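You operate a simulated robot arm through the tools that you are given. There is no shell and no other tool. Be economical: measure what you need, move in short steps, check, and stop when the job is done.

You are at the controls of a simulated two-armed robot. One attempt, no reset.

## Task
On the floor of the packing tray, fold the cream cloth in half.

It is judged by the outcome, as a careful person would: the job done as asked, and still so three seconds after it is handed in. It fails if anything else is knocked over, pushed out of place, dropped, spilled or broken. Flat cloth is picked up by pressing the open fingertips on it (5 to 10 N) and closing them slowly along it; thin cloth reads only 2 to 8 mm in the jaws.

## Robot
Two 7-joint arms with two-finger parallel grippers on one trunk, on a base that drives. Base frame: it is fixed to the floor where the robot stands at the start and does not move with it; the origin is under the middle of the robot, x ahead of it, y to its left, z up; the surface under the hand at the start is at about z = 0.804. Units: m, rad, N and s.
The left shoulder is at the start at [0.02, 0.17, 1.078], the right one opposite. With the tool pointing down near the work surface each hand reaches from about 0.22 to 0.68 m from the robot's upright axis, wherever it stands, measured 20 degrees to its own side. Places, roughly: floor of the packing tray [0.6, 0, 0.8]. Payload 3.8 kg a hand.
The tool frame of a hand sits at the grasp point between the pads (the TCP): z along the fingers, y along the line on which they close. The tips reach 0.03 m beyond it. Largest opening 0.11 m; finger width 0.02, thickness 0.01; the body of the gripper, 0.048 by 0.112 m, starts 0.055 m behind the TCP.
Orientation is that of the tool frame in the base frame, as a unit quaternion [x, y, z, w]. With the fingers straight down and closing along the base's y, the tool's x points along the base's -x, its y along +y and its z along -z.

## Interface
- The arms move only by the tool jog_arm. It takes "left_moves", "right_moves" or both (then of equal length, played together; a hand with none holds still); each is a list of rows, each an object of numbers (a shift or turn left out is 0, a gripper value left out holds the last): "rx", "ry", "rz": the turn, a rotation vector about the tool's x, y, z in rad; "x", "y", "z": the shift along the tool's x, y, z in cm; "jaw": the closure, from 0 (fully open) to 1 (shut). In form: [{"rx": .., "ry": .., "rz": .., "x": .., "y": .., "z": .., "jaw": ..}, ...]. A call has 1 to 8 rows; each row shifts and turns the commanded pose from where the row before left it, along the tool's axes as they then stand. A row lasts 0.2 s, in which the tool goes at most 0.05 m and 0.15 rad; a call with a longer step from one row to the next is refused whole, and so is a gripper value outside its range. A pose out of reach is approached as far as the arm can. The call stops where the force on the tool passes 40 N (or 10 N more than at its start, if that is more) or the arm is blocked; 0.2 s more then pass. Each finger travels about 0.072 m/s and halts on what it meets, pressing with about 37 N; the grip force reading is that of the motor and also rises with nothing between the fingers. The clock runs only during rows and for 0.2 s after the last one: add rows that do not move to give the fingers time. The reply holds the time, the measured pose of the TCP, the force on the tool along the base axes, the opening and the grip force, in the units named above and with some noise, with the torque about the TCP (base axes, N m) and any sound that the robot's microphone picked up.
- Cameras (640 x 400 px; columns grow to the right, rows downward): "scene" is now at [0.1066, -0.0046, 1.227]; the picture's right is [-0.04, -1.00, 0.00], its down [-0.59, 0.02, -0.81] and it looks along [0.81, -0.03, -0.59] (base axes); focal length 261 px, centre (320, 200). "left" rides on the left gripper at [0.072, -0.017, -0.103] in its tool frame; the picture's right is [0.23, 0.97, 0.00], its down [-0.76, 0.18, -0.62] and it looks along [-0.61, 0.14, 0.78] (tool axes); focal length 222 px, centre (320, 200). "right" rides on the right gripper at [0.072, 0.017, -0.103] in its tool frame; the picture's right is [-0.23, 0.97, 0.00], its down [-0.76, -0.18, -0.62] and it looks along [-0.61, -0.14, 0.78] (tool axes); focal length 222 px, centre (320, 200). There is no depth. A picture from a camera that has moved, and an enlarged one, comes with that camera's place and axes in the base frame and with its lens.
- get_image(camera): a new picture of that camera. It takes no simulated time.
- raise_lower(by): slides the trunk up (or, below 0, down) by that many m; the arms and the scene camera ride with it, the base frame stays. It gives what a move gives, with no picture.
- steer(legs): drives the robot by 1 to 6 legs, each [ahead, turn to the left] in m and rad, along the robot's own axes; the way and the turn of a leg run together, so that a leg with both is an arc; at most 1.5 m and 3.142 rad a leg. The arms and the cameras ride along, it lands a little off, and it stops where it bumps. It gives what a move gives.
- aim_head(pan, tilt): turns the head with the scene camera to pan (to the left, within 1.396 rad either way) and tilt (down, from -0.506 to 1.204), counted from straight ahead of the robot. It gives what a move gives.
- inspect(camera, box): a new picture of the part [left, top, right, bottom] of that camera's present view, enlarged. It takes no simulated time.
- sign_off(): hands the job in; it is judged then, once.

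Go step by step. Nothing tells you exact positions but the pictures and the camera data: compare them with the known pose of the tool, close in by small moves and look again before you grip or let go. The budget is 120 turns and 88 pictures, counting those below and the enlarged ones. Unless the task says otherwise, let go and move clear before handing in, and close with one line.

The tools are called after "Call:" as a command line: name --argument value ..., lists and objects as JSON in quotes. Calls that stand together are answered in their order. jog_arm: Moves the arms, as the interface text tells. Its arguments: {"type":"object","properties":{"left_moves":{"type":"array","items":{"type":"object","properties":{"rx":{"type":"number"},"ry":{"type":"number"},"rz":{"type":"number"},"x":{"type":"number"},"y":{"type":"number"},"z":{"type":"number"},"jaw":{"type":"number"}}}},"right_moves":{"type":"array","items":{"type":"object","properties":{"rx":{"type":"number"},"ry":{"type":"number"},"rz":{"type":"number"},"x":{"type":"number"},"y":{"type":"number"},"z":{"type":"number"},"jaw":{"type":"number"}}}}},"required":[]} The other tools are called the same way: raise_lower (by) slides the trunk up or down; steer (legs) drives the base; aim_head (pan, tilt) turns the head that bears the scene camera; get_image (camera) takes a picture; inspect (camera, box) takes an enlarged picture of a part of a camera's view; sign_off () hands the job in.

At the start:

```text
time: 0.0
left_eef_pos: [0.5153, 0.1984, 0.9892]
left_tool_rot: [0.0, 1.0, 0.0, 0.0]
left_wrist_force: [-0.2, -0.3, -0.9]
left_moment: [-0.02, -0.02, 0.0]
left_opening: 0.1099
left_gripper_force: 0.1
right_eef_pos: [0.4564, -0.1692, 1.0422]
right_tool_rot: [0.0, 1.0, -0.001, 0.0]
right_wrist_force: [-0.1, 0.2, -0.3]
right_moment: [-0.03, -0.03, -0.02]
right_opening: 0.11
right_gripper_force: 0.2
trunk travel left (down, up): [-0.175, 0.395]
robot x, y, heading: [0.0016, 0.0008, -0.002]
head pan, tilt: [-0.038, 0.628]
```

scene: 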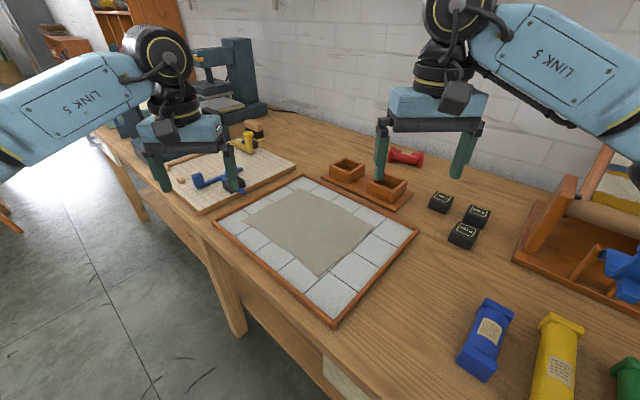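
right: 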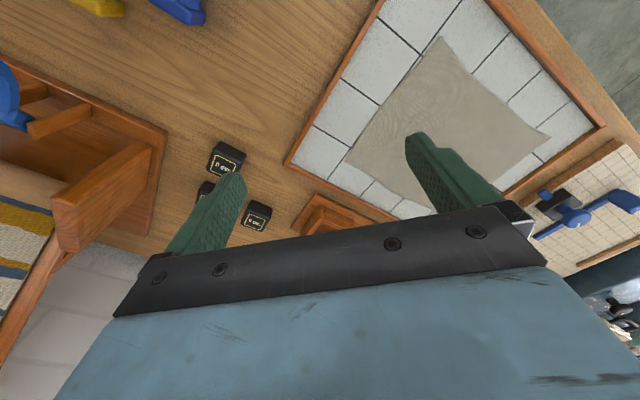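
left: 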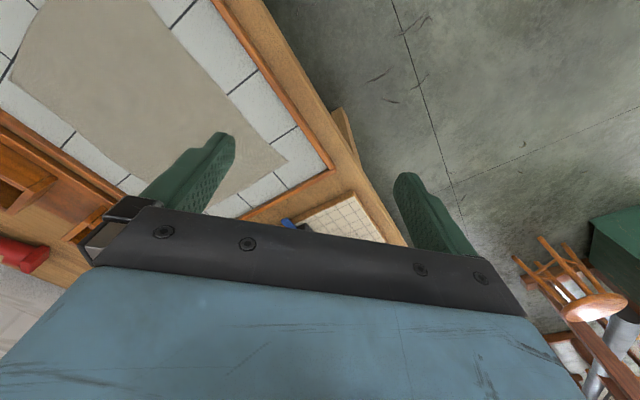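

I see a tray lying at an angle on the bench, with the cream cloth on its tiled floor. I'll enlarge it to find the cloth's corners.

Call:
inspect --camera "scene" --box '[200, 160, 430, 330]'

```text
2.35 times, centred on (315, 245) of scene
camera zoom: at [0.1066, -0.0046, 1.227], right [-0.04, -1.0, 0.0], down [-0.59, 0.02, -0.81], along [0.81, -0.03, -0.59], focal length 613 px, centre (332, 94)
```

zoom: 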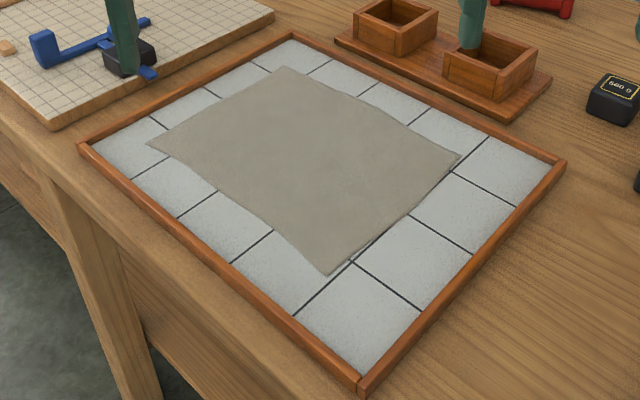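

The cloth is about 0.195 by 0.255 m, turned roughly 45 degrees to me, and its far corner is out of reach. I'll check the bench edge and floor on the left before moving the base so that it faces the tray squarely.

Call:
aim_head --pan 0.7 --tilt 0.9

Call:
get_image --camera "scene"

```text
time: 1.1
left_eef_pos: [0.5155, 0.198, 0.9901]
left_tool_rot: [0.0, 1.0, 0.0, 0.001]
left_wrist_force: [0.1, 0.3, -0.9]
left_moment: [0.0, -0.02, 0.02]
left_opening: 0.1101
left_gripper_force: 0.1
right_eef_pos: [0.4573, -0.1672, 1.0416]
right_tool_rot: [-0.001, 1.0, 0.0, 0.0]
right_wrist_force: [0.4, -0.2, 0.1]
right_moment: [0.03, -0.01, -0.02]
right_opening: 0.1102
right_gripper_force: 0.0
trunk travel left (down, up): [-0.175, 0.395]
robot x, y, heading: [0.0013, -0.0023, 0.002]
head pan, tilt: [0.7, 0.901]
```

```text
83 pictures are left
camera scene: at [0.0769, 0.0474, 1.2046], right [0.64, -0.77, 0.0], down [-0.6, -0.5, -0.62], along [0.48, 0.4, -0.78], focal length 261 px, centre (320, 200)
```

scene: 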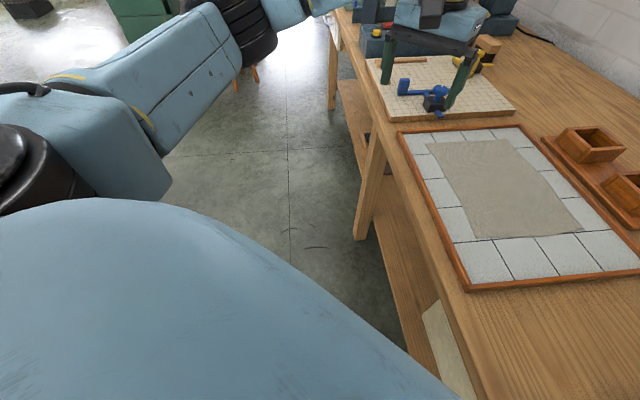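

The bench edge runs along the 45 degree line about 0.21 m from my axis, and the floor alongside it is clear. I'll raise the trunk, turn left, drive along the edge and turn right to face the tray.

Call:
raise_lower --by 0.1

Call:
steer --legs '[[0, 0.785], [0.42, 0], [0, -1.571]]'

Call:
aim_head --pan 0 --tilt 1.0

Call:
get_image --camera "scene"

```text
time: 2.4
left_eef_pos: [0.5153, 0.1981, 1.0887]
left_tool_rot: [0.0, 1.0, 0.0, 0.0]
left_wrist_force: [0.3, 0.0, -0.5]
left_moment: [-0.01, -0.02, 0.06]
left_opening: 0.1102
left_gripper_force: 0.1
right_eef_pos: [0.4572, -0.1686, 1.1423]
right_tool_rot: [0.0, 1.0, 0.0, 0.0]
right_wrist_force: [-0.2, -0.5, 1.1]
right_moment: [0.0, -0.01, 0.02]
right_opening: 0.1102
right_gripper_force: 0.1
trunk travel left (down, up): [-0.275, 0.295]
robot x, y, heading: [-0.0019, 0.0026, 0.002]
head pan, tilt: [0.7, 0.901]
```

```text
time: 11.0
left_eef_pos: [0.8021, 0.0584, 1.0887]
left_tool_rot: [0.401, 0.916, 0.0, 0.0]
left_wrist_force: [0.3, -0.2, 0.1]
left_moment: [0.02, 0.0, 0.0]
left_opening: 0.11
left_gripper_force: 0.1
right_eef_pos: [0.4923, -0.1481, 1.1426]
right_tool_rot: [0.402, 0.916, -0.001, 0.0]
right_wrist_force: [-0.3, 0.5, 0.2]
right_moment: [0.0, -0.03, -0.02]
right_opening: 0.1098
right_gripper_force: 0.0
trunk travel left (down, up): [-0.275, 0.295]
robot x, y, heading: [0.305, 0.3048, -0.83]
head pan, tilt: [0.7, 0.901]
```

```text
time: 12.1
left_eef_pos: [0.803, 0.0578, 1.0892]
left_tool_rot: [0.401, 0.916, 0.0, 0.0]
left_wrist_force: [0.0, 0.6, 0.6]
left_moment: [0.01, 0.03, 0.02]
left_opening: 0.1098
left_gripper_force: 0.0
right_eef_pos: [0.4919, -0.1469, 1.1428]
right_tool_rot: [0.402, 0.916, 0.001, 0.0]
right_wrist_force: [-1.0, 0.6, -0.3]
right_moment: [-0.02, 0.02, 0.01]
right_opening: 0.1099
right_gripper_force: 0.1
trunk travel left (down, up): [-0.275, 0.295]
robot x, y, heading: [0.309, 0.3009, -0.83]
head pan, tilt: [0.0, 1.0]
```

```text
82 pictures are left
camera scene: at [0.3667, 0.2346, 1.2974], right [-0.73, -0.68, 0.0], down [-0.57, 0.62, -0.54], along [0.37, -0.4, -0.84], focal length 261 px, centre (320, 200)
```

scene: 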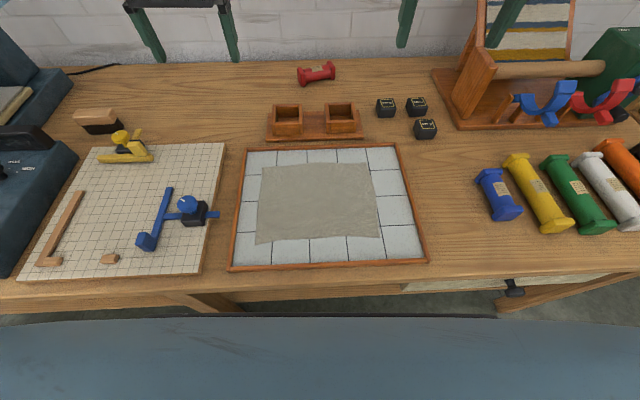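

The move went well and I now face the tray nearly squarely. I'll lower the trunk again and measure the cloth more closely.

Call:
raise_lower --by -0.1

Call:
inspect --camera "scene" --box '[220, 130, 440, 280]'

Call:
get_image --camera "scene"

```text
time: 13.4
left_eef_pos: [0.8023, 0.0576, 0.9907]
left_tool_rot: [0.401, 0.916, 0.0, 0.0]
left_wrist_force: [-0.2, 0.5, -0.3]
left_moment: [-0.06, -0.01, 0.03]
left_opening: 0.11
left_gripper_force: 0.0
right_eef_pos: [0.4915, -0.1472, 1.0419]
right_tool_rot: [0.4, 0.916, 0.001, 0.0]
right_wrist_force: [0.5, -1.0, -0.1]
right_moment: [-0.02, 0.01, 0.01]
right_opening: 0.1099
right_gripper_force: 0.1
trunk travel left (down, up): [-0.175, 0.395]
robot x, y, heading: [0.3077, 0.306, -0.827]
head pan, tilt: [0.0, 1.0]
```

```text
2.67 times, centred on (330, 205) of scene
camera zoom: at [0.3665, 0.2347, 1.1975], right [-0.74, -0.68, 0.0], down [-0.57, 0.62, -0.54], along [0.37, -0.4, -0.84], focal length 695 px, centre (293, 187)
```

zoom: 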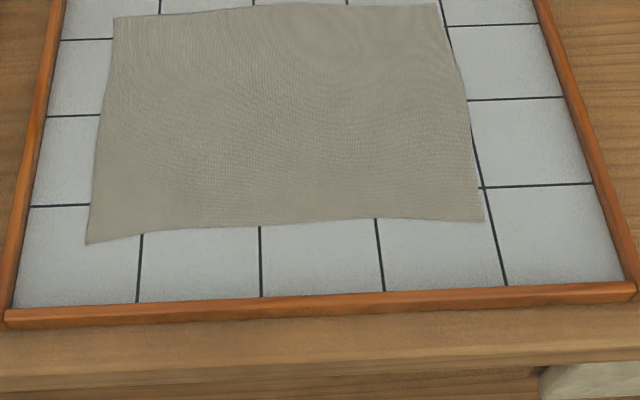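

```text
80 pictures are left
camera scene: at [0.3665, 0.2347, 1.1975], right [-0.74, -0.68, 0.0], down [-0.57, 0.62, -0.54], along [0.37, -0.4, -0.84], focal length 261 px, centre (320, 200)
```

scene: 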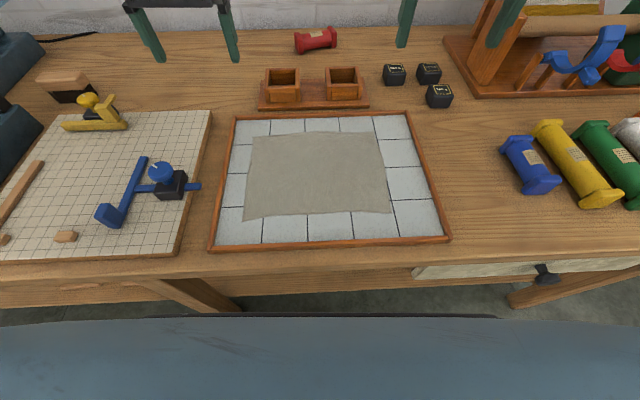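

Measured from the robot, the cloth's near edge is about 0.30–0.32 m ahead and its far edge 0.50–0.52 m, spanning ±0.13 m sideways. I'll bring both hands above the near corners with the jaws partly closed.

Call:
jog_arm --left_moves '[{"x": 4, "y": -1.92, "jaw": 0.77}, {"x": 4, "y": -1.92}, {"x": 4, "y": -1.92}, {"x": 4, "y": -1.92}, {"x": 4, "y": -1.92}, {"z": 3}, {"z": 3}, {}]' --right_moves '[{"x": 2.54, "y": 1.39, "jaw": 0.77}, {"x": 2.54, "y": 1.39}, {"x": 2.54, "y": 1.39}, {"x": 2.54, "y": 1.39, "z": 1}, {"x": 2.54, "y": 1.39, "z": 2}, {"z": 4}, {"z": 4}, {}]'

Call:
get_image --camera "scene"

Call:
get_image --camera "left"

Call:
get_image --camera "right"

```text
time: 15.2
left_eef_pos: [0.597, 0.1401, 0.9306]
left_tool_rot: [0.401, 0.916, 0.0, 0.0]
left_wrist_force: [0.0, -0.4, -0.3]
left_moment: [-0.01, -0.03, -0.01]
left_opening: 0.0252
left_gripper_force: 0.0
right_eef_pos: [0.4595, -0.0069, 0.9314]
right_tool_rot: [0.401, 0.916, 0.0, 0.0]
right_wrist_force: [0.5, 0.6, -0.3]
right_moment: [-0.03, -0.02, -0.01]
right_opening: 0.0254
right_gripper_force: 0.2
trunk travel left (down, up): [-0.175, 0.395]
robot x, y, heading: [0.3022, 0.3003, -0.824]
head pan, tilt: [0.0, 1.0]
```

```text
79 pictures are left
camera scene: at [0.3666, 0.2346, 1.1974], right [-0.74, -0.68, 0.0], down [-0.57, 0.62, -0.54], along [0.37, -0.4, -0.84], focal length 261 px, centre (320, 200)
```

scene: 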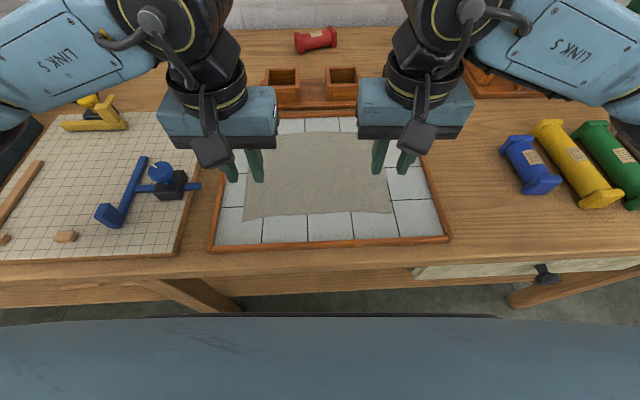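

```text
78 pictures are left
camera left: at [0.5364, 0.1819, 1.0327], right [0.56, 0.83, 0.0], down [0.65, -0.44, 0.62], along [0.52, -0.35, -0.78], focal length 222 px, centre (320, 200)
```

left: 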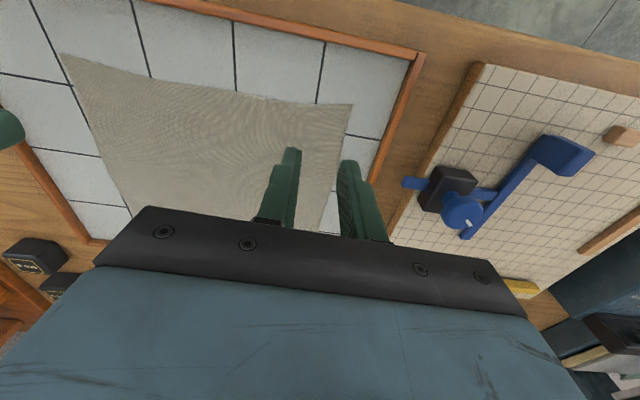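

```text
77 pictures are left
camera right: at [0.4222, 0.059, 1.0349], right [0.87, 0.49, 0.0], down [0.39, -0.68, 0.62], along [0.31, -0.54, -0.78], focal length 222 px, centre (320, 200)
```

right: 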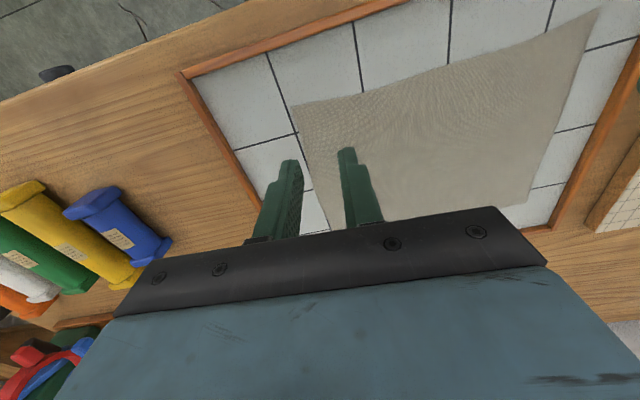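

Checked against the wrist pictures, both hands sit about 17 mm in from the near edge and 26 mm in from the sides, which is right. I'll lower them close to the cloth.

Call:
jog_arm --left_moves '[{"z": 3}, {"z": 2.5}, {"z": 1.5}, {"z": 0.8}, {}]' --right_moves '[{"z": 3}, {"z": 2.5}, {"z": 1.5}, {"z": 0.8}, {}]'

Call:
get_image --camera "left"

Call:
get_image --camera "right"

```text
time: 16.4
left_eef_pos: [0.5986, 0.1405, 0.8518]
left_tool_rot: [0.401, 0.916, 0.001, 0.001]
left_wrist_force: [-0.1, -0.2, 0.4]
left_moment: [0.0, 0.02, -0.01]
left_opening: 0.0253
left_gripper_force: 0.0
right_eef_pos: [0.4567, -0.0041, 0.854]
right_tool_rot: [0.401, 0.916, 0.0, 0.0]
right_wrist_force: [0.4, -0.9, -0.1]
right_moment: [0.01, 0.03, 0.04]
right_opening: 0.0251
right_gripper_force: 0.0
trunk travel left (down, up): [-0.175, 0.395]
robot x, y, heading: [0.3064, 0.3036, -0.828]
head pan, tilt: [0.0, 1.0]
```

```text
76 pictures are left
camera left: at [0.536, 0.1815, 0.9545], right [0.56, 0.83, 0.0], down [0.65, -0.44, 0.62], along [0.52, -0.35, -0.78], focal length 222 px, centre (320, 200)
```

left: 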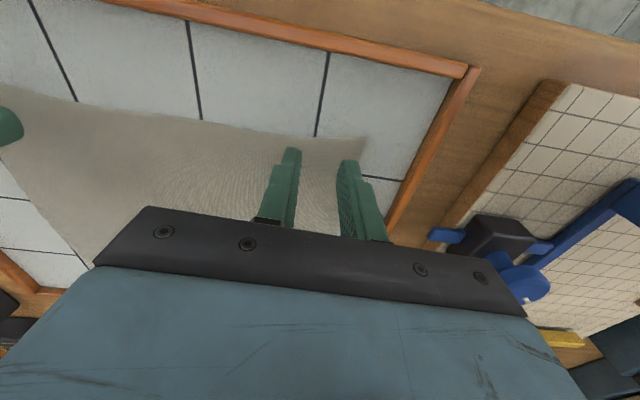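

```text
75 pictures are left
camera right: at [0.4211, 0.0604, 0.957], right [0.87, 0.49, 0.0], down [0.39, -0.68, 0.62], along [0.31, -0.54, -0.78], focal length 222 px, centre (320, 200)
```

right: 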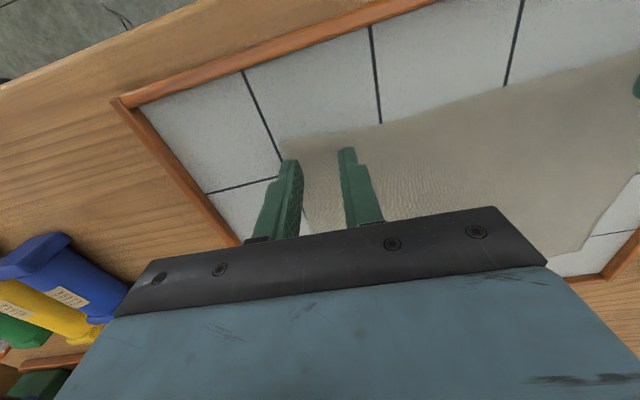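

Both are about 1.5 cm above the cloth. I'll shift them slightly inward so the outer fingers land on the fabric, then come down gently.

Call:
jog_arm --left_moves '[{"y": -0.4}, {"z": 0.5}, {"z": 0.3}, {"z": 0.2}, {}]' --right_moves '[{"y": 0.6}, {"z": 0.5}, {"z": 0.4}, {"z": 0.3}, {}]'

```text
time: 17.6
left_eef_pos: [0.5926, 0.1377, 0.8401]
left_tool_rot: [0.402, 0.916, 0.0, 0.0]
left_wrist_force: [0.5, -0.5, 0.0]
left_moment: [0.02, 0.0, 0.04]
left_opening: 0.0255
left_gripper_force: 0.1
right_eef_pos: [0.4629, -0.0025, 0.8416]
right_tool_rot: [0.401, 0.916, 0.0, 0.0]
right_wrist_force: [0.0, 0.4, -0.4]
right_moment: [-0.04, 0.01, 0.01]
right_opening: 0.0253
right_gripper_force: 0.1
trunk travel left (down, up): [-0.175, 0.395]
robot x, y, heading: [0.3064, 0.3005, -0.822]
head pan, tilt: [0.0, 1.0]
```

No contact yet. I'll go down in millimetre steps.

Call:
jog_arm --left_moves '[{"z": 0.2}, {"z": 0.1}, {}]' --right_moves '[{"z": 0.2}, {"z": 0.1}, {}]'

```text
time: 18.4
left_eef_pos: [0.5921, 0.1379, 0.8392]
left_tool_rot: [0.401, 0.916, -0.002, 0.0]
left_wrist_force: [-1.6, 2.7, 11.3]
left_moment: [0.08, -0.01, -0.02]
left_opening: 0.0254
left_gripper_force: 0.0
right_eef_pos: [0.4626, -0.0025, 0.8384]
right_tool_rot: [0.401, 0.916, 0.0, 0.001]
right_wrist_force: [0.4, 0.6, -0.1]
right_moment: [-0.02, -0.01, -0.04]
right_opening: 0.0252
right_gripper_force: 0.0
trunk travel left (down, up): [-0.175, 0.395]
robot x, y, heading: [0.3075, 0.3025, -0.824]
head pan, tilt: [0.0, 1.0]
```

The left hand is touching at 11 N, so I'll ease it slightly. The right hand needs to go down a little more.

Call:
jog_arm --left_moves '[{"z": -0.04}, {}]' --right_moves '[{"z": 0.1}, {}]'

```text
time: 19.0
left_eef_pos: [0.5928, 0.1363, 0.839]
left_tool_rot: [0.401, 0.916, -0.001, 0.001]
left_wrist_force: [-0.8, 1.5, 12.2]
left_moment: [0.05, -0.06, 0.03]
left_opening: 0.0253
left_gripper_force: 0.0
right_eef_pos: [0.4627, -0.0012, 0.8399]
right_tool_rot: [0.401, 0.916, 0.0, 0.001]
right_wrist_force: [1.0, -0.4, 2.8]
right_moment: [0.01, -0.02, 0.0]
right_opening: 0.0253
right_gripper_force: 0.1
trunk travel left (down, up): [-0.175, 0.395]
robot x, y, heading: [0.3071, 0.3021, -0.826]
head pan, tilt: [0.0, 1.0]
```

Call:
jog_arm --left_moves '[{"z": -0.06}, {}]' --right_moves '[{"z": 0.06}, {}]'

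```text
time: 19.6
left_eef_pos: [0.5927, 0.1386, 0.8389]
left_tool_rot: [0.401, 0.916, 0.0, 0.0]
left_wrist_force: [-1.0, -0.7, 7.7]
left_moment: [-0.04, 0.0, -0.01]
left_opening: 0.0254
left_gripper_force: 0.0
right_eef_pos: [0.4626, -0.0012, 0.8391]
right_tool_rot: [0.401, 0.916, 0.001, 0.002]
right_wrist_force: [0.6, -0.4, 10.5]
right_moment: [0.0, 0.03, 0.0]
right_opening: 0.0252
right_gripper_force: 0.0
trunk travel left (down, up): [-0.175, 0.395]
robot x, y, heading: [0.3053, 0.3054, -0.83]
head pan, tilt: [0.0, 1.0]
```

The pressure is about right on both sides. Now I'll close slowly.

Call:
jog_arm --left_moves '[{"jaw": 0.8}, {"jaw": 0.83}, {"jaw": 0.86}, {"jaw": 0.89}, {"jaw": 0.92}, {"jaw": 0.95}, {"jaw": 1.0}, {"jaw": 1.0}]' --right_moves '[{"jaw": 0.8, "z": -0.02}, {"jaw": 0.83}, {"jaw": 0.86}, {"jaw": 0.89}, {"jaw": 0.92}, {"jaw": 0.95}, {"jaw": 1.0}, {"jaw": 1.0}]'

Call:
get_image --camera "left"

Call:
get_image --camera "right"

```text
time: 21.4
left_eef_pos: [0.5939, 0.138, 0.8391]
left_tool_rot: [0.401, 0.916, 0.0, -0.001]
left_wrist_force: [-0.8, 0.5, 4.4]
left_moment: [0.01, -0.03, -0.04]
left_opening: 0.0001
left_gripper_force: 37.0
right_eef_pos: [0.4626, -0.0032, 0.8394]
right_tool_rot: [0.401, 0.916, 0.0, 0.002]
right_wrist_force: [0.2, -1.4, 19.7]
right_moment: [-0.03, 0.06, 0.01]
right_opening: 0.0
right_gripper_force: 36.8
trunk travel left (down, up): [-0.175, 0.395]
robot x, y, heading: [0.3095, 0.3008, -0.828]
head pan, tilt: [0.0, 1.0]
```

```text
74 pictures are left
camera left: at [0.5312, 0.1797, 0.942], right [0.56, 0.83, 0.0], down [0.65, -0.44, 0.62], along [0.52, -0.35, -0.78], focal length 222 px, centre (320, 200)
```

left: 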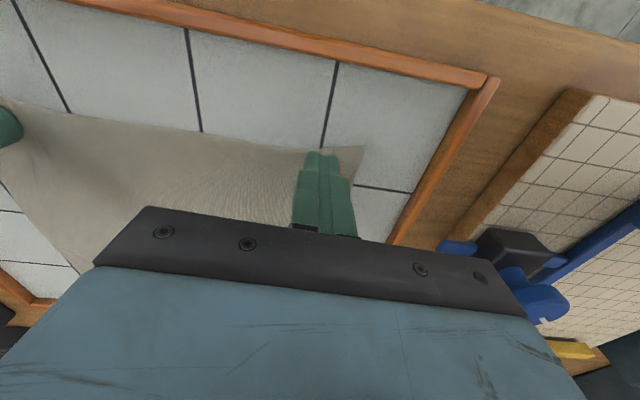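

```text
73 pictures are left
camera right: at [0.4257, 0.0637, 0.9424], right [0.87, 0.49, 0.0], down [0.38, -0.68, 0.62], along [0.31, -0.54, -0.78], focal length 222 px, centre (320, 200)
```

right: 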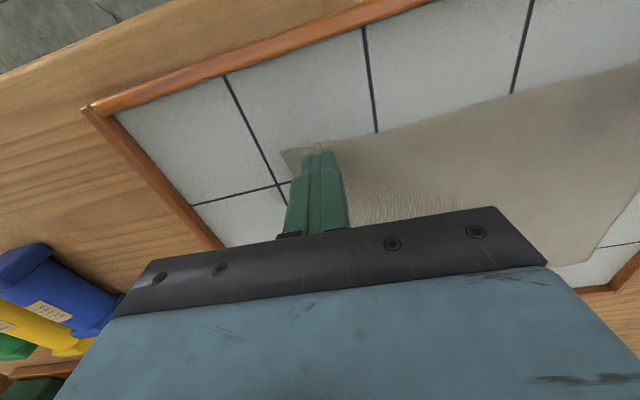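

The jaws read zero, so they slid over the cloth without gathering it. I'll lift a little, reopen wider, and press again with a steadier force and a slower close.

Call:
jog_arm --left_moves '[{"z": -0.5}, {"jaw": 0.68, "y": -0.3}, {}, {}, {"z": 0.35}, {}]' --right_moves '[{"z": -0.5}, {"jaw": 0.68, "y": 0.3}, {}, {}, {"z": 0.35}, {}]'

```text
time: 22.8
left_eef_pos: [0.5905, 0.1354, 0.8408]
left_tool_rot: [0.401, 0.916, -0.001, 0.0]
left_wrist_force: [-1.1, 0.8, 0.5]
left_moment: [0.01, 0.02, 0.0]
left_opening: 0.0352
left_gripper_force: 0.0
right_eef_pos: [0.4634, 0.0005, 0.8392]
right_tool_rot: [0.401, 0.916, 0.0, -0.001]
right_wrist_force: [-0.6, -0.5, 0.3]
right_moment: [0.04, -0.02, 0.0]
right_opening: 0.0352
right_gripper_force: 0.0
trunk travel left (down, up): [-0.175, 0.395]
robot x, y, heading: [0.3044, 0.3032, -0.823]
head pan, tilt: [0.0, 1.0]
```

Call:
jog_arm --left_moves '[{"z": 0.15}, {}, {}]' --right_moves '[{"z": 0.1}, {}, {}]'

```text
time: 23.6
left_eef_pos: [0.5908, 0.1366, 0.8397]
left_tool_rot: [0.402, 0.916, 0.0, 0.002]
left_wrist_force: [0.6, -0.3, 1.9]
left_moment: [0.0, -0.03, 0.0]
left_opening: 0.0347
left_gripper_force: 0.1
right_eef_pos: [0.4639, -0.0003, 0.839]
right_tool_rot: [0.401, 0.916, 0.0, 0.001]
right_wrist_force: [0.4, 2.9, 10.6]
right_moment: [0.05, 0.0, 0.02]
right_opening: 0.035
right_gripper_force: 0.1
trunk travel left (down, up): [-0.175, 0.395]
robot x, y, heading: [0.3068, 0.304, -0.825]
head pan, tilt: [0.0, 1.0]
```

Call:
jog_arm --left_moves '[{"z": 0.06}, {}, {"jaw": 0.69}, {"jaw": 0.7}, {"jaw": 0.71}, {"jaw": 0.72}]' --right_moves '[{"z": -0.01}, {}, {"jaw": 0.69}, {"jaw": 0.7}, {"jaw": 0.71}, {"jaw": 0.72}]'

Call:
get_image --camera "left"

```text
time: 25.0
left_eef_pos: [0.5905, 0.1358, 0.8387]
left_tool_rot: [0.401, 0.916, -0.001, 0.001]
left_wrist_force: [-1.2, -1.0, 17.3]
left_moment: [0.0, -0.06, -0.01]
left_opening: 0.0298
left_gripper_force: 0.1
right_eef_pos: [0.4633, 0.0004, 0.8388]
right_tool_rot: [0.402, 0.916, 0.0, 0.001]
right_wrist_force: [1.4, 0.3, 7.8]
right_moment: [-0.01, -0.02, -0.01]
right_opening: 0.031
right_gripper_force: 0.1
trunk travel left (down, up): [-0.175, 0.395]
robot x, y, heading: [0.3109, 0.3022, -0.828]
head pan, tilt: [0.0, 1.0]
```

```text
72 pictures are left
camera left: at [0.5286, 0.1776, 0.9418], right [0.56, 0.83, 0.0], down [0.65, -0.44, 0.62], along [0.52, -0.35, -0.78], focal length 222 px, centre (320, 200)
```

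left: 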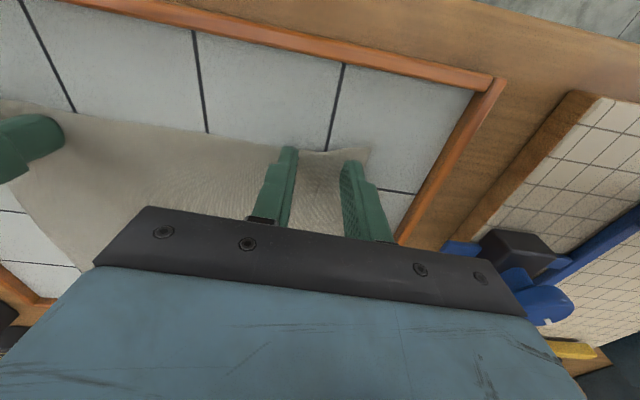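

Call:
jog_arm --left_moves '[{"z": -0.06, "jaw": 0.72}, {"jaw": 0.735}, {"jaw": 0.75}, {"jaw": 0.765}, {"jaw": 0.78}, {"jaw": 0.795}]' --right_moves '[{"jaw": 0.72}, {"jaw": 0.735}, {"jaw": 0.75}, {"jaw": 0.765}, {"jaw": 0.78}, {"jaw": 0.795}]'

Call:
get_image --camera "left"

Call:
get_image --camera "right"

```text
time: 26.4
left_eef_pos: [0.5915, 0.1352, 0.8385]
left_tool_rot: [0.401, 0.916, 0.0, -0.001]
left_wrist_force: [-2.5, -2.7, 6.4]
left_moment: [-0.06, 0.09, -0.01]
left_opening: 0.0238
left_gripper_force: 2.6
right_eef_pos: [0.4635, 0.0016, 0.8404]
right_tool_rot: [0.402, 0.916, 0.0, 0.001]
right_wrist_force: [2.4, 4.1, 10.8]
right_moment: [0.07, -0.09, -0.03]
right_opening: 0.022
right_gripper_force: 4.4
trunk travel left (down, up): [-0.175, 0.395]
robot x, y, heading: [0.3064, 0.2996, -0.823]
head pan, tilt: [0.0, 1.0]
```

```text
71 pictures are left
camera left: at [0.529, 0.1776, 0.9421], right [0.56, 0.83, 0.0], down [0.65, -0.44, 0.62], along [0.52, -0.35, -0.78], focal length 222 px, centre (320, 200)
```

left: 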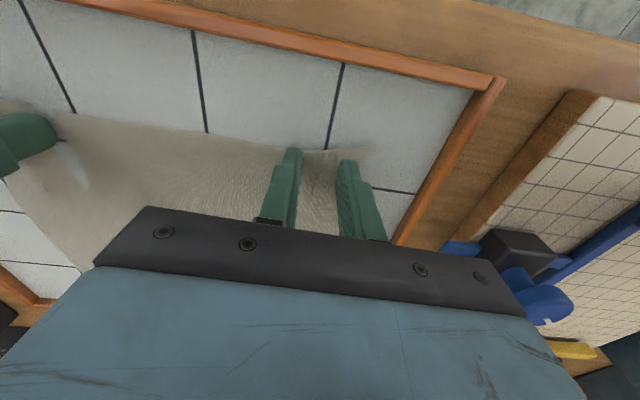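

```text
70 pictures are left
camera right: at [0.4273, 0.066, 0.9425], right [0.87, 0.49, 0.0], down [0.39, -0.68, 0.62], along [0.31, -0.54, -0.78], focal length 222 px, centre (320, 200)
```

right: 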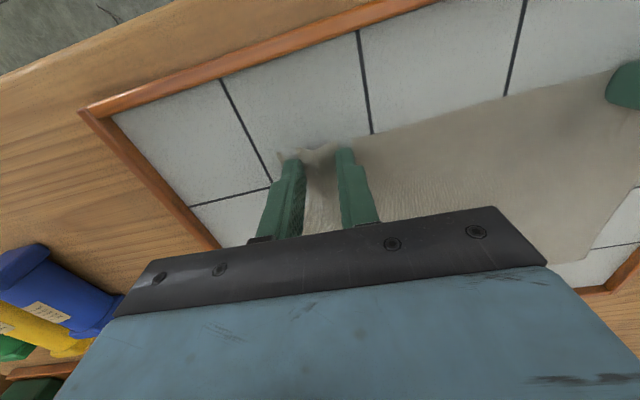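

The cloth is now gathering between the fingers on both sides. I'll keep closing slowly.

Call:
jog_arm --left_moves '[{"jaw": 0.81}, {"jaw": 0.825}, {"jaw": 0.84}, {"jaw": 0.855}, {"jaw": 0.87}, {"jaw": 0.885}, {"jaw": 0.9}]' --right_moves '[{"jaw": 0.81}, {"jaw": 0.825}, {"jaw": 0.84}, {"jaw": 0.855}, {"jaw": 0.87}, {"jaw": 0.885}, {"jaw": 0.9}]'

```text
time: 28.0
left_eef_pos: [0.5899, 0.1356, 0.8393]
left_tool_rot: [0.402, 0.916, 0.0, -0.001]
left_wrist_force: [-0.5, 0.4, 3.8]
left_moment: [0.01, 0.0, 0.01]
left_opening: 0.0114
left_gripper_force: 0.4
right_eef_pos: [0.4641, 0.0004, 0.8386]
right_tool_rot: [0.401, 0.916, 0.0, 0.0]
right_wrist_force: [0.3, -0.1, 13.3]
right_moment: [0.0, 0.0, 0.01]
right_opening: 0.011
right_gripper_force: 0.5
trunk travel left (down, up): [-0.175, 0.395]
robot x, y, heading: [0.3093, 0.3022, -0.824]
head pan, tilt: [0.0, 1.0]
```

Call:
get_image --camera "left"

Call:
inspect --camera "right" --box '[220, 110, 420, 235]'

```text
69 pictures are left
camera left: at [0.5292, 0.1777, 0.9421], right [0.56, 0.83, 0.0], down [0.65, -0.44, 0.62], along [0.52, -0.35, -0.78], focal length 222 px, centre (320, 200)
```

left: 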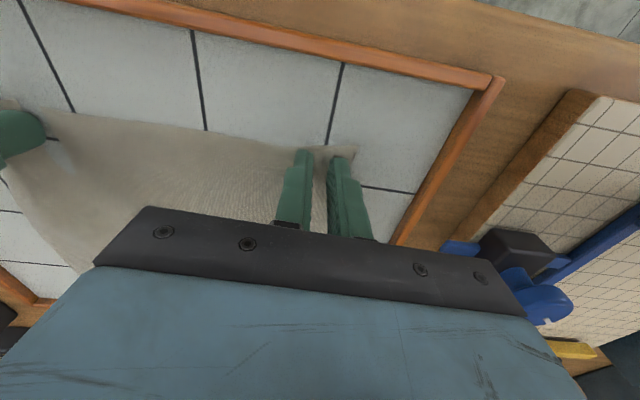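

```text
3.20 times, centred on (320, 172) of right
camera zoom: at [0.4274, 0.0658, 0.9425], right [0.87, 0.49, 0.0], down [0.39, -0.68, 0.62], along [0.31, -0.54, -0.78], focal length 711 px, centre (320, 288)
```

zoom: 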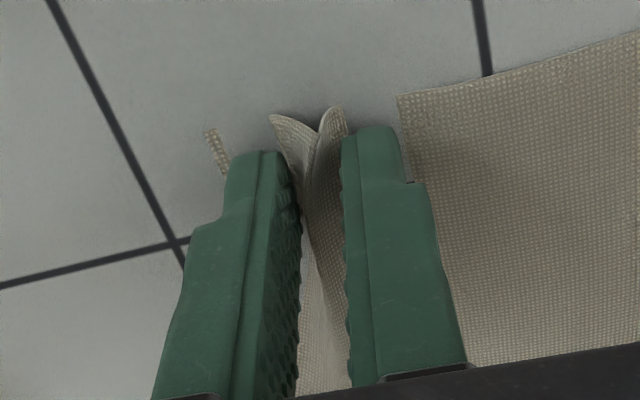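

Call:
jog_arm --left_moves '[{"jaw": 0.915}, {"jaw": 0.93}, {"jaw": 0.945}, {"jaw": 0.96}, {"jaw": 0.975}, {"jaw": 0.99}, {"jaw": 1.0}, {"jaw": 1.0}]' --right_moves '[{"jaw": 0.915}, {"jaw": 0.93}, {"jaw": 0.945}, {"jaw": 0.96}, {"jaw": 0.975}, {"jaw": 0.99}, {"jaw": 1.0}, {"jaw": 1.0}]'

Call:
inspect --camera "left" --box '[220, 110, 420, 235]'

Call:
inspect --camera "right" --box '[220, 110, 420, 235]'

```text
time: 29.8
left_eef_pos: [0.5909, 0.1365, 0.8381]
left_tool_rot: [0.401, 0.916, 0.0, 0.0]
left_wrist_force: [0.0, 0.1, 2.4]
left_moment: [0.04, -0.01, 0.01]
left_opening: 0.0
left_gripper_force: 36.6
right_eef_pos: [0.4642, 0.0005, 0.8397]
right_tool_rot: [0.402, 0.916, 0.0, 0.001]
right_wrist_force: [0.7, 0.9, 14.3]
right_moment: [0.02, -0.06, 0.02]
right_opening: 0.0019
right_gripper_force: 37.3
trunk travel left (down, up): [-0.175, 0.395]
robot x, y, heading: [0.3079, 0.3035, -0.829]
head pan, tilt: [0.0, 1.0]
```

```text
3.20 times, centred on (320, 172) of left
camera zoom: at [0.5293, 0.1777, 0.9421], right [0.56, 0.83, 0.0], down [0.65, -0.44, 0.62], along [0.52, -0.35, -0.78], focal length 711 px, centre (320, 288)
```

zoom: 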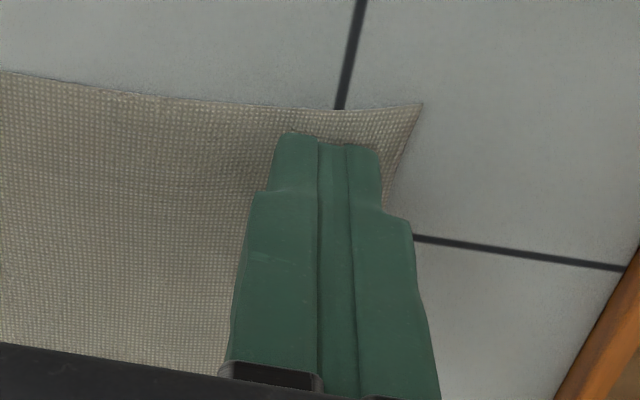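

```text
3.20 times, centred on (320, 172) of right
camera zoom: at [0.4275, 0.066, 0.9425], right [0.87, 0.49, 0.0], down [0.39, -0.68, 0.62], along [0.31, -0.54, -0.78], focal length 711 px, centre (320, 288)
```

zoom: 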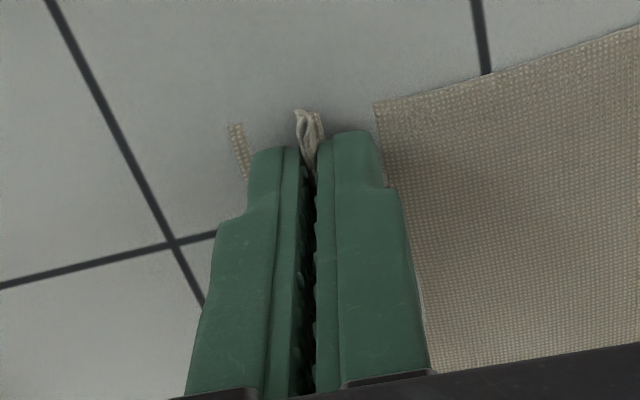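

The right hand has the cloth at 1.9 mm. The left slipped because its pressure dropped, so I'll redo the left with firmer pressure.

Call:
jog_arm --left_moves '[{"z": -0.4}, {"jaw": 0.7}, {}, {}, {"z": 0.4}, {}]'

```text
time: 31.2
left_eef_pos: [0.5915, 0.1357, 0.8394]
left_tool_rot: [0.401, 0.916, 0.0, 0.001]
left_wrist_force: [0.6, 0.9, 1.7]
left_moment: [0.01, 0.02, 0.01]
left_opening: 0.0329
left_gripper_force: 0.1
right_eef_pos: [0.4646, -0.0003, 0.8399]
right_tool_rot: [0.401, 0.916, 0.0, 0.001]
right_wrist_force: [1.0, 1.4, 13.7]
right_moment: [0.03, -0.09, 0.02]
right_opening: 0.0022
right_gripper_force: 37.0
trunk travel left (down, up): [-0.175, 0.395]
robot x, y, heading: [0.307, 0.3033, -0.826]
head pan, tilt: [0.0, 1.0]
```

Call:
jog_arm --left_moves '[{"z": 0.08}, {}, {"jaw": 0.71}, {"jaw": 0.72}, {"jaw": 0.73}]'

```text
time: 32.4
left_eef_pos: [0.5929, 0.1368, 0.8392]
left_tool_rot: [0.4, 0.916, -0.001, 0.0]
left_wrist_force: [0.3, -0.5, 9.9]
left_moment: [-0.05, 0.03, -0.03]
left_opening: 0.0297
left_gripper_force: 0.0
right_eef_pos: [0.4639, 0.001, 0.8394]
right_tool_rot: [0.401, 0.916, -0.001, 0.001]
right_wrist_force: [1.8, 0.1, 13.5]
right_moment: [0.04, -0.09, -0.03]
right_opening: 0.0021
right_gripper_force: 37.2
trunk travel left (down, up): [-0.175, 0.395]
robot x, y, heading: [0.3079, 0.3006, -0.826]
head pan, tilt: [0.0, 1.0]
```

Call:
jog_arm --left_moves '[{"jaw": 0.74, "z": 0.01}, {"jaw": 0.75}, {"jaw": 0.76}, {"jaw": 0.77}, {"jaw": 0.78}, {"jaw": 0.79}, {"jaw": 0.8}, {"jaw": 0.81}]'

Call:
inspect --camera "left" --box '[220, 110, 420, 235]'

```text
time: 34.2
left_eef_pos: [0.5905, 0.1353, 0.8397]
left_tool_rot: [0.402, 0.916, -0.001, 0.0]
left_wrist_force: [-1.6, -3.1, 21.6]
left_moment: [-0.12, 0.12, 0.06]
left_opening: 0.0213
left_gripper_force: 0.3
right_eef_pos: [0.4624, 0.0002, 0.8388]
right_tool_rot: [0.402, 0.916, 0.0, 0.001]
right_wrist_force: [4.5, 1.8, 9.3]
right_moment: [0.04, -0.17, 0.0]
right_opening: 0.0022
right_gripper_force: 37.0
trunk travel left (down, up): [-0.175, 0.395]
robot x, y, heading: [0.3088, 0.3012, -0.826]
head pan, tilt: [0.0, 1.0]
```

```text
3.20 times, centred on (320, 172) of left
camera zoom: at [0.5292, 0.1779, 0.9418], right [0.56, 0.83, 0.0], down [0.65, -0.44, 0.62], along [0.52, -0.35, -0.78], focal length 711 px, centre (320, 288)
```

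zoom: 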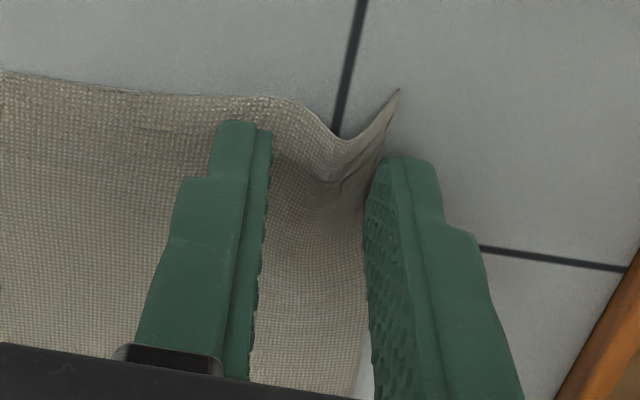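

The outer finger is pushing the cloth's edge up between the jaws, which also gives a grip. I'll continue closing.

Call:
jog_arm --left_moves '[{"jaw": 0.82, "z": -0.04}, {"jaw": 0.835}, {"jaw": 0.85}, {"jaw": 0.865}, {"jaw": 0.88}, {"jaw": 0.895}, {"jaw": 0.91}, {"jaw": 0.92}]'

Call:
inspect --camera "left" --box '[220, 110, 420, 235]'

```text
time: 36.0
left_eef_pos: [0.591, 0.1356, 0.8386]
left_tool_rot: [0.401, 0.916, 0.0, 0.0]
left_wrist_force: [-2.7, -3.1, 25.8]
left_moment: [-0.11, 0.21, 0.01]
left_opening: 0.0092
left_gripper_force: 1.0
right_eef_pos: [0.4629, 0.0004, 0.8396]
right_tool_rot: [0.401, 0.916, -0.001, 0.001]
right_wrist_force: [4.5, 2.1, 7.4]
right_moment: [0.05, -0.15, 0.06]
right_opening: 0.0022
right_gripper_force: 36.6
trunk travel left (down, up): [-0.175, 0.395]
robot x, y, heading: [0.3054, 0.3043, -0.83]
head pan, tilt: [0.0, 1.0]
```

```text
3.20 times, centred on (320, 172) of left
camera zoom: at [0.5292, 0.1784, 0.9418], right [0.56, 0.83, 0.0], down [0.65, -0.44, 0.62], along [0.52, -0.35, -0.78], focal length 711 px, centre (320, 288)
```

zoom: 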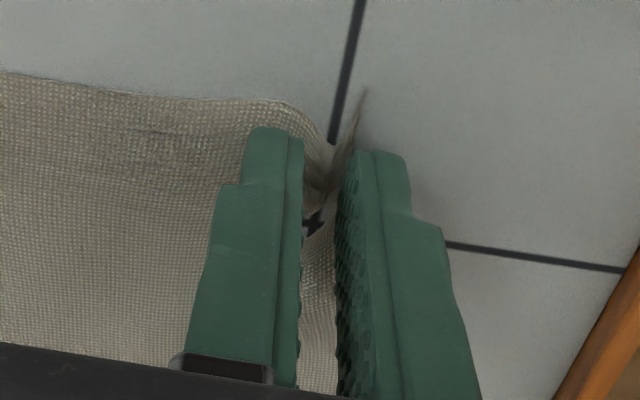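

Call:
jog_arm --left_moves '[{"jaw": 0.93, "z": -0.05}, {"jaw": 0.945}, {"jaw": 0.96}, {"jaw": 0.975}, {"jaw": 0.99}, {"jaw": 1.0}, {}, {}]'

Call:
inspect --camera "left" --box '[220, 110, 420, 235]'

```text
time: 37.8
left_eef_pos: [0.5902, 0.1369, 0.8384]
left_tool_rot: [0.4, 0.916, 0.0, 0.0]
left_wrist_force: [-1.0, -0.8, 15.2]
left_moment: [-0.1, 0.04, 0.05]
left_opening: 0.0
left_gripper_force: 37.5
right_eef_pos: [0.4639, 0.0004, 0.8393]
right_tool_rot: [0.402, 0.916, -0.001, 0.001]
right_wrist_force: [1.7, 1.7, 10.1]
right_moment: [0.05, -0.08, 0.05]
right_opening: 0.0021
right_gripper_force: 36.9
trunk travel left (down, up): [-0.175, 0.395]
robot x, y, heading: [0.304, 0.3011, -0.823]
head pan, tilt: [0.0, 1.0]
```

```text
3.20 times, centred on (320, 172) of left
camera zoom: at [0.529, 0.1789, 0.9419], right [0.56, 0.83, 0.0], down [0.65, -0.44, 0.62], along [0.52, -0.35, -0.78], focal length 711 px, centre (320, 288)
```

zoom: 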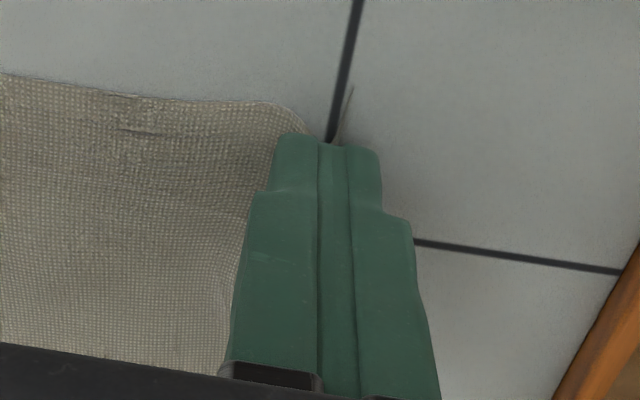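

The left reads 0, but the corner seems to stand up by the finger. I'll lift a centimetre to test whether it holds.

Call:
jog_arm --left_moves '[{"z": -0.5}, {"z": -0.7}, {}]'

Call:
inspect --camera "left" --box '[220, 110, 420, 235]'

```text
time: 38.6
left_eef_pos: [0.59, 0.1376, 0.8514]
left_tool_rot: [0.401, 0.916, -0.001, 0.0]
left_wrist_force: [0.4, -0.1, 0.6]
left_moment: [0.02, 0.02, 0.02]
left_opening: 0.0
left_gripper_force: 37.1
right_eef_pos: [0.4634, 0.0005, 0.8387]
right_tool_rot: [0.4, 0.916, 0.0, 0.0]
right_wrist_force: [-1.6, 2.6, 13.8]
right_moment: [0.06, 0.02, 0.01]
right_opening: 0.0018
right_gripper_force: 37.1
trunk travel left (down, up): [-0.175, 0.395]
robot x, y, heading: [0.3061, 0.303, -0.829]
head pan, tilt: [0.0, 1.0]
```

```text
3.20 times, centred on (320, 172) of left
camera zoom: at [0.5291, 0.1794, 0.9535], right [0.56, 0.83, 0.0], down [0.65, -0.44, 0.62], along [0.52, -0.35, -0.78], focal length 711 px, centre (320, 288)
```

zoom: 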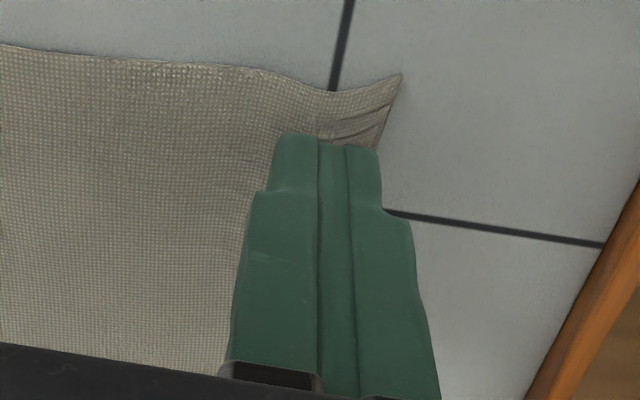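

It did not hold. I'll move the left hand 1 cm further in so both fingers land on fabric, and retry.

Call:
jog_arm --left_moves '[{"y": -0.8, "x": -0.2, "jaw": 0.7}, {}, {}, {"z": 0.6}, {"z": 0.56}, {}]'

Call:
inspect --camera "left" --box '[220, 110, 420, 235]'

```text
time: 40.0
left_eef_pos: [0.5873, 0.1285, 0.8398]
left_tool_rot: [0.402, 0.916, 0.0, 0.001]
left_wrist_force: [-0.8, 0.3, 0.6]
left_moment: [0.02, -0.01, 0.0]
left_opening: 0.0329
left_gripper_force: 0.0
right_eef_pos: [0.4633, -0.0002, 0.8385]
right_tool_rot: [0.401, 0.916, -0.001, 0.001]
right_wrist_force: [-3.4, 2.1, 15.0]
right_moment: [0.05, 0.01, -0.02]
right_opening: 0.002
right_gripper_force: 36.9
trunk travel left (down, up): [-0.175, 0.395]
robot x, y, heading: [0.3078, 0.303, -0.821]
head pan, tilt: [0.0, 1.0]
```

```text
3.20 times, centred on (320, 172) of left
camera zoom: at [0.524, 0.1714, 0.9426], right [0.56, 0.83, 0.0], down [0.65, -0.44, 0.62], along [0.52, -0.35, -0.78], focal length 711 px, centre (320, 288)
```

zoom: 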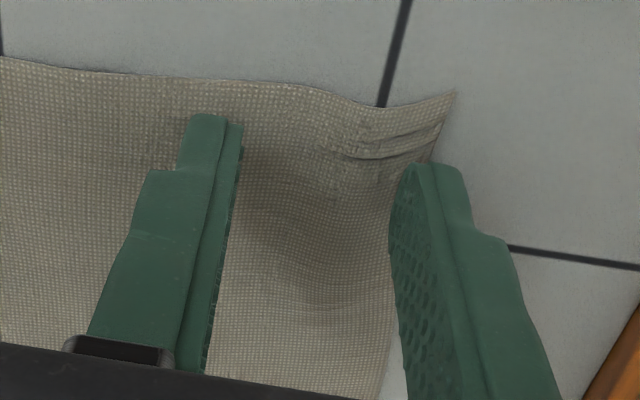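

The outer finger is still at the edge, so I'll go 1.2 cm further in.

Call:
jog_arm --left_moves '[{"z": -0.5}, {"y": -1.2, "x": 0.2}, {}, {"z": 0.5}, {"z": 0.06}, {}]'

Call:
inspect --camera "left" --box '[220, 110, 420, 235]'

```text
time: 41.4
left_eef_pos: [0.5751, 0.1229, 0.8393]
left_tool_rot: [0.402, 0.916, 0.0, 0.0]
left_wrist_force: [-1.4, 1.0, 1.0]
left_moment: [0.01, -0.03, 0.02]
left_opening: 0.0332
left_gripper_force: 0.0
right_eef_pos: [0.4646, -0.0001, 0.8397]
right_tool_rot: [0.401, 0.916, 0.0, 0.001]
right_wrist_force: [-1.8, 2.9, 14.0]
right_moment: [0.05, 0.05, 0.02]
right_opening: 0.0019
right_gripper_force: 36.5
trunk travel left (down, up): [-0.175, 0.395]
robot x, y, heading: [0.309, 0.3034, -0.831]
head pan, tilt: [0.0, 1.0]
```

```text
3.20 times, centred on (320, 172) of left
camera zoom: at [0.5138, 0.1645, 0.9422], right [0.56, 0.83, 0.0], down [0.65, -0.44, 0.62], along [0.52, -0.35, -0.78], focal length 711 px, centre (320, 288)
```

zoom: 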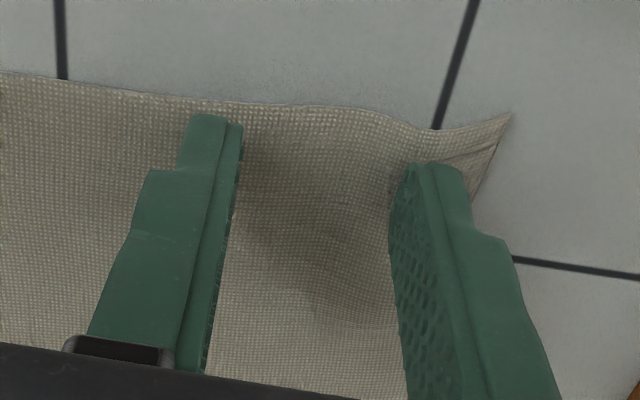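

Both fingertips are now over fabric. I'll press and begin to close.

Call:
jog_arm --left_moves '[{"z": 0.09}, {}, {"jaw": 0.71}, {"jaw": 0.72}, {"jaw": 0.73}]'

```text
time: 42.6
left_eef_pos: [0.575, 0.1219, 0.8401]
left_tool_rot: [0.402, 0.916, -0.001, 0.001]
left_wrist_force: [-0.1, -1.1, 15.7]
left_moment: [0.05, -0.06, -0.01]
left_opening: 0.0297
left_gripper_force: 0.1
right_eef_pos: [0.4627, 0.0008, 0.8386]
right_tool_rot: [0.401, 0.916, 0.0, 0.0]
right_wrist_force: [0.8, 1.4, 9.2]
right_moment: [0.06, -0.01, 0.03]
right_opening: 0.0023
right_gripper_force: 37.0
trunk travel left (down, up): [-0.175, 0.395]
robot x, y, heading: [0.3079, 0.307, -0.827]
head pan, tilt: [0.0, 1.0]
```

Call:
jog_arm --left_moves '[{"jaw": 0.745, "z": -0.05}, {"jaw": 0.76}, {"jaw": 0.775}, {"jaw": 0.79}, {"jaw": 0.805}, {"jaw": 0.82}, {"jaw": 0.835}, {"jaw": 0.85}]'

Call:
inspect --camera "left" --box '[220, 110, 420, 235]'

```text
time: 44.4
left_eef_pos: [0.5751, 0.1232, 0.8381]
left_tool_rot: [0.401, 0.916, 0.0, 0.0]
left_wrist_force: [-0.4, 0.2, 11.8]
left_moment: [0.08, -0.01, 0.04]
left_opening: 0.0167
left_gripper_force: 0.7
right_eef_pos: [0.4639, -0.0007, 0.8384]
right_tool_rot: [0.402, 0.916, 0.0, 0.0]
right_wrist_force: [1.4, 1.4, 9.9]
right_moment: [0.03, -0.03, 0.0]
right_opening: 0.0021
right_gripper_force: 37.1
trunk travel left (down, up): [-0.175, 0.395]
robot x, y, heading: [0.3061, 0.302, -0.824]
head pan, tilt: [0.0, 1.0]
```

```text
3.20 times, centred on (320, 172) of left
camera zoom: at [0.514, 0.1647, 0.9419], right [0.56, 0.83, 0.0], down [0.65, -0.44, 0.62], along [0.52, -0.35, -0.78], focal length 711 px, centre (320, 288)
```

zoom: 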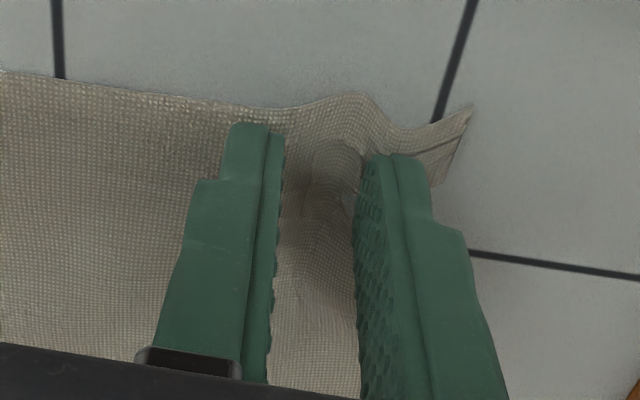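

A ridge of cloth is rising between the fingers. I'll continue.

Call:
jog_arm --left_moves '[{"jaw": 0.865}, {"jaw": 0.88}, {"jaw": 0.895}, {"jaw": 0.91}]'

Call:
inspect --camera "left" --box '[220, 110, 420, 235]'

```text
time: 45.4
left_eef_pos: [0.5756, 0.123, 0.8387]
left_tool_rot: [0.401, 0.916, -0.001, 0.001]
left_wrist_force: [-0.5, -0.1, 9.8]
left_moment: [0.01, 0.0, -0.01]
left_opening: 0.0093
left_gripper_force: 0.0
right_eef_pos: [0.4635, 0.0001, 0.8395]
right_tool_rot: [0.401, 0.916, 0.0, 0.0]
right_wrist_force: [0.0, 1.6, 10.8]
right_moment: [0.04, 0.02, 0.02]
right_opening: 0.002
right_gripper_force: 37.1
trunk travel left (down, up): [-0.175, 0.395]
robot x, y, heading: [0.3088, 0.3026, -0.821]
head pan, tilt: [0.0, 1.0]
```

```text
3.20 times, centred on (320, 172) of left
camera zoom: at [0.5139, 0.1647, 0.942], right [0.56, 0.83, 0.0], down [0.65, -0.44, 0.62], along [0.52, -0.35, -0.78], focal length 711 px, centre (320, 288)
```

zoom: 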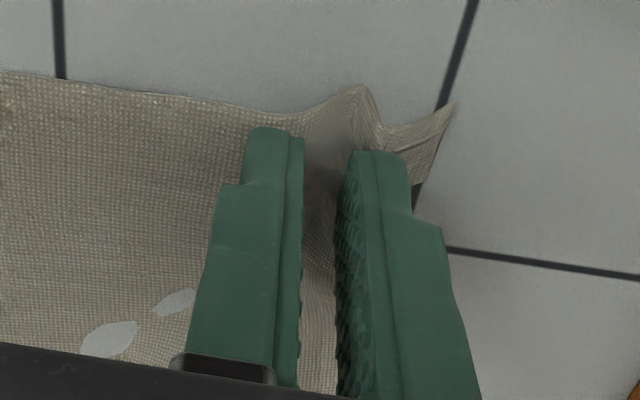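

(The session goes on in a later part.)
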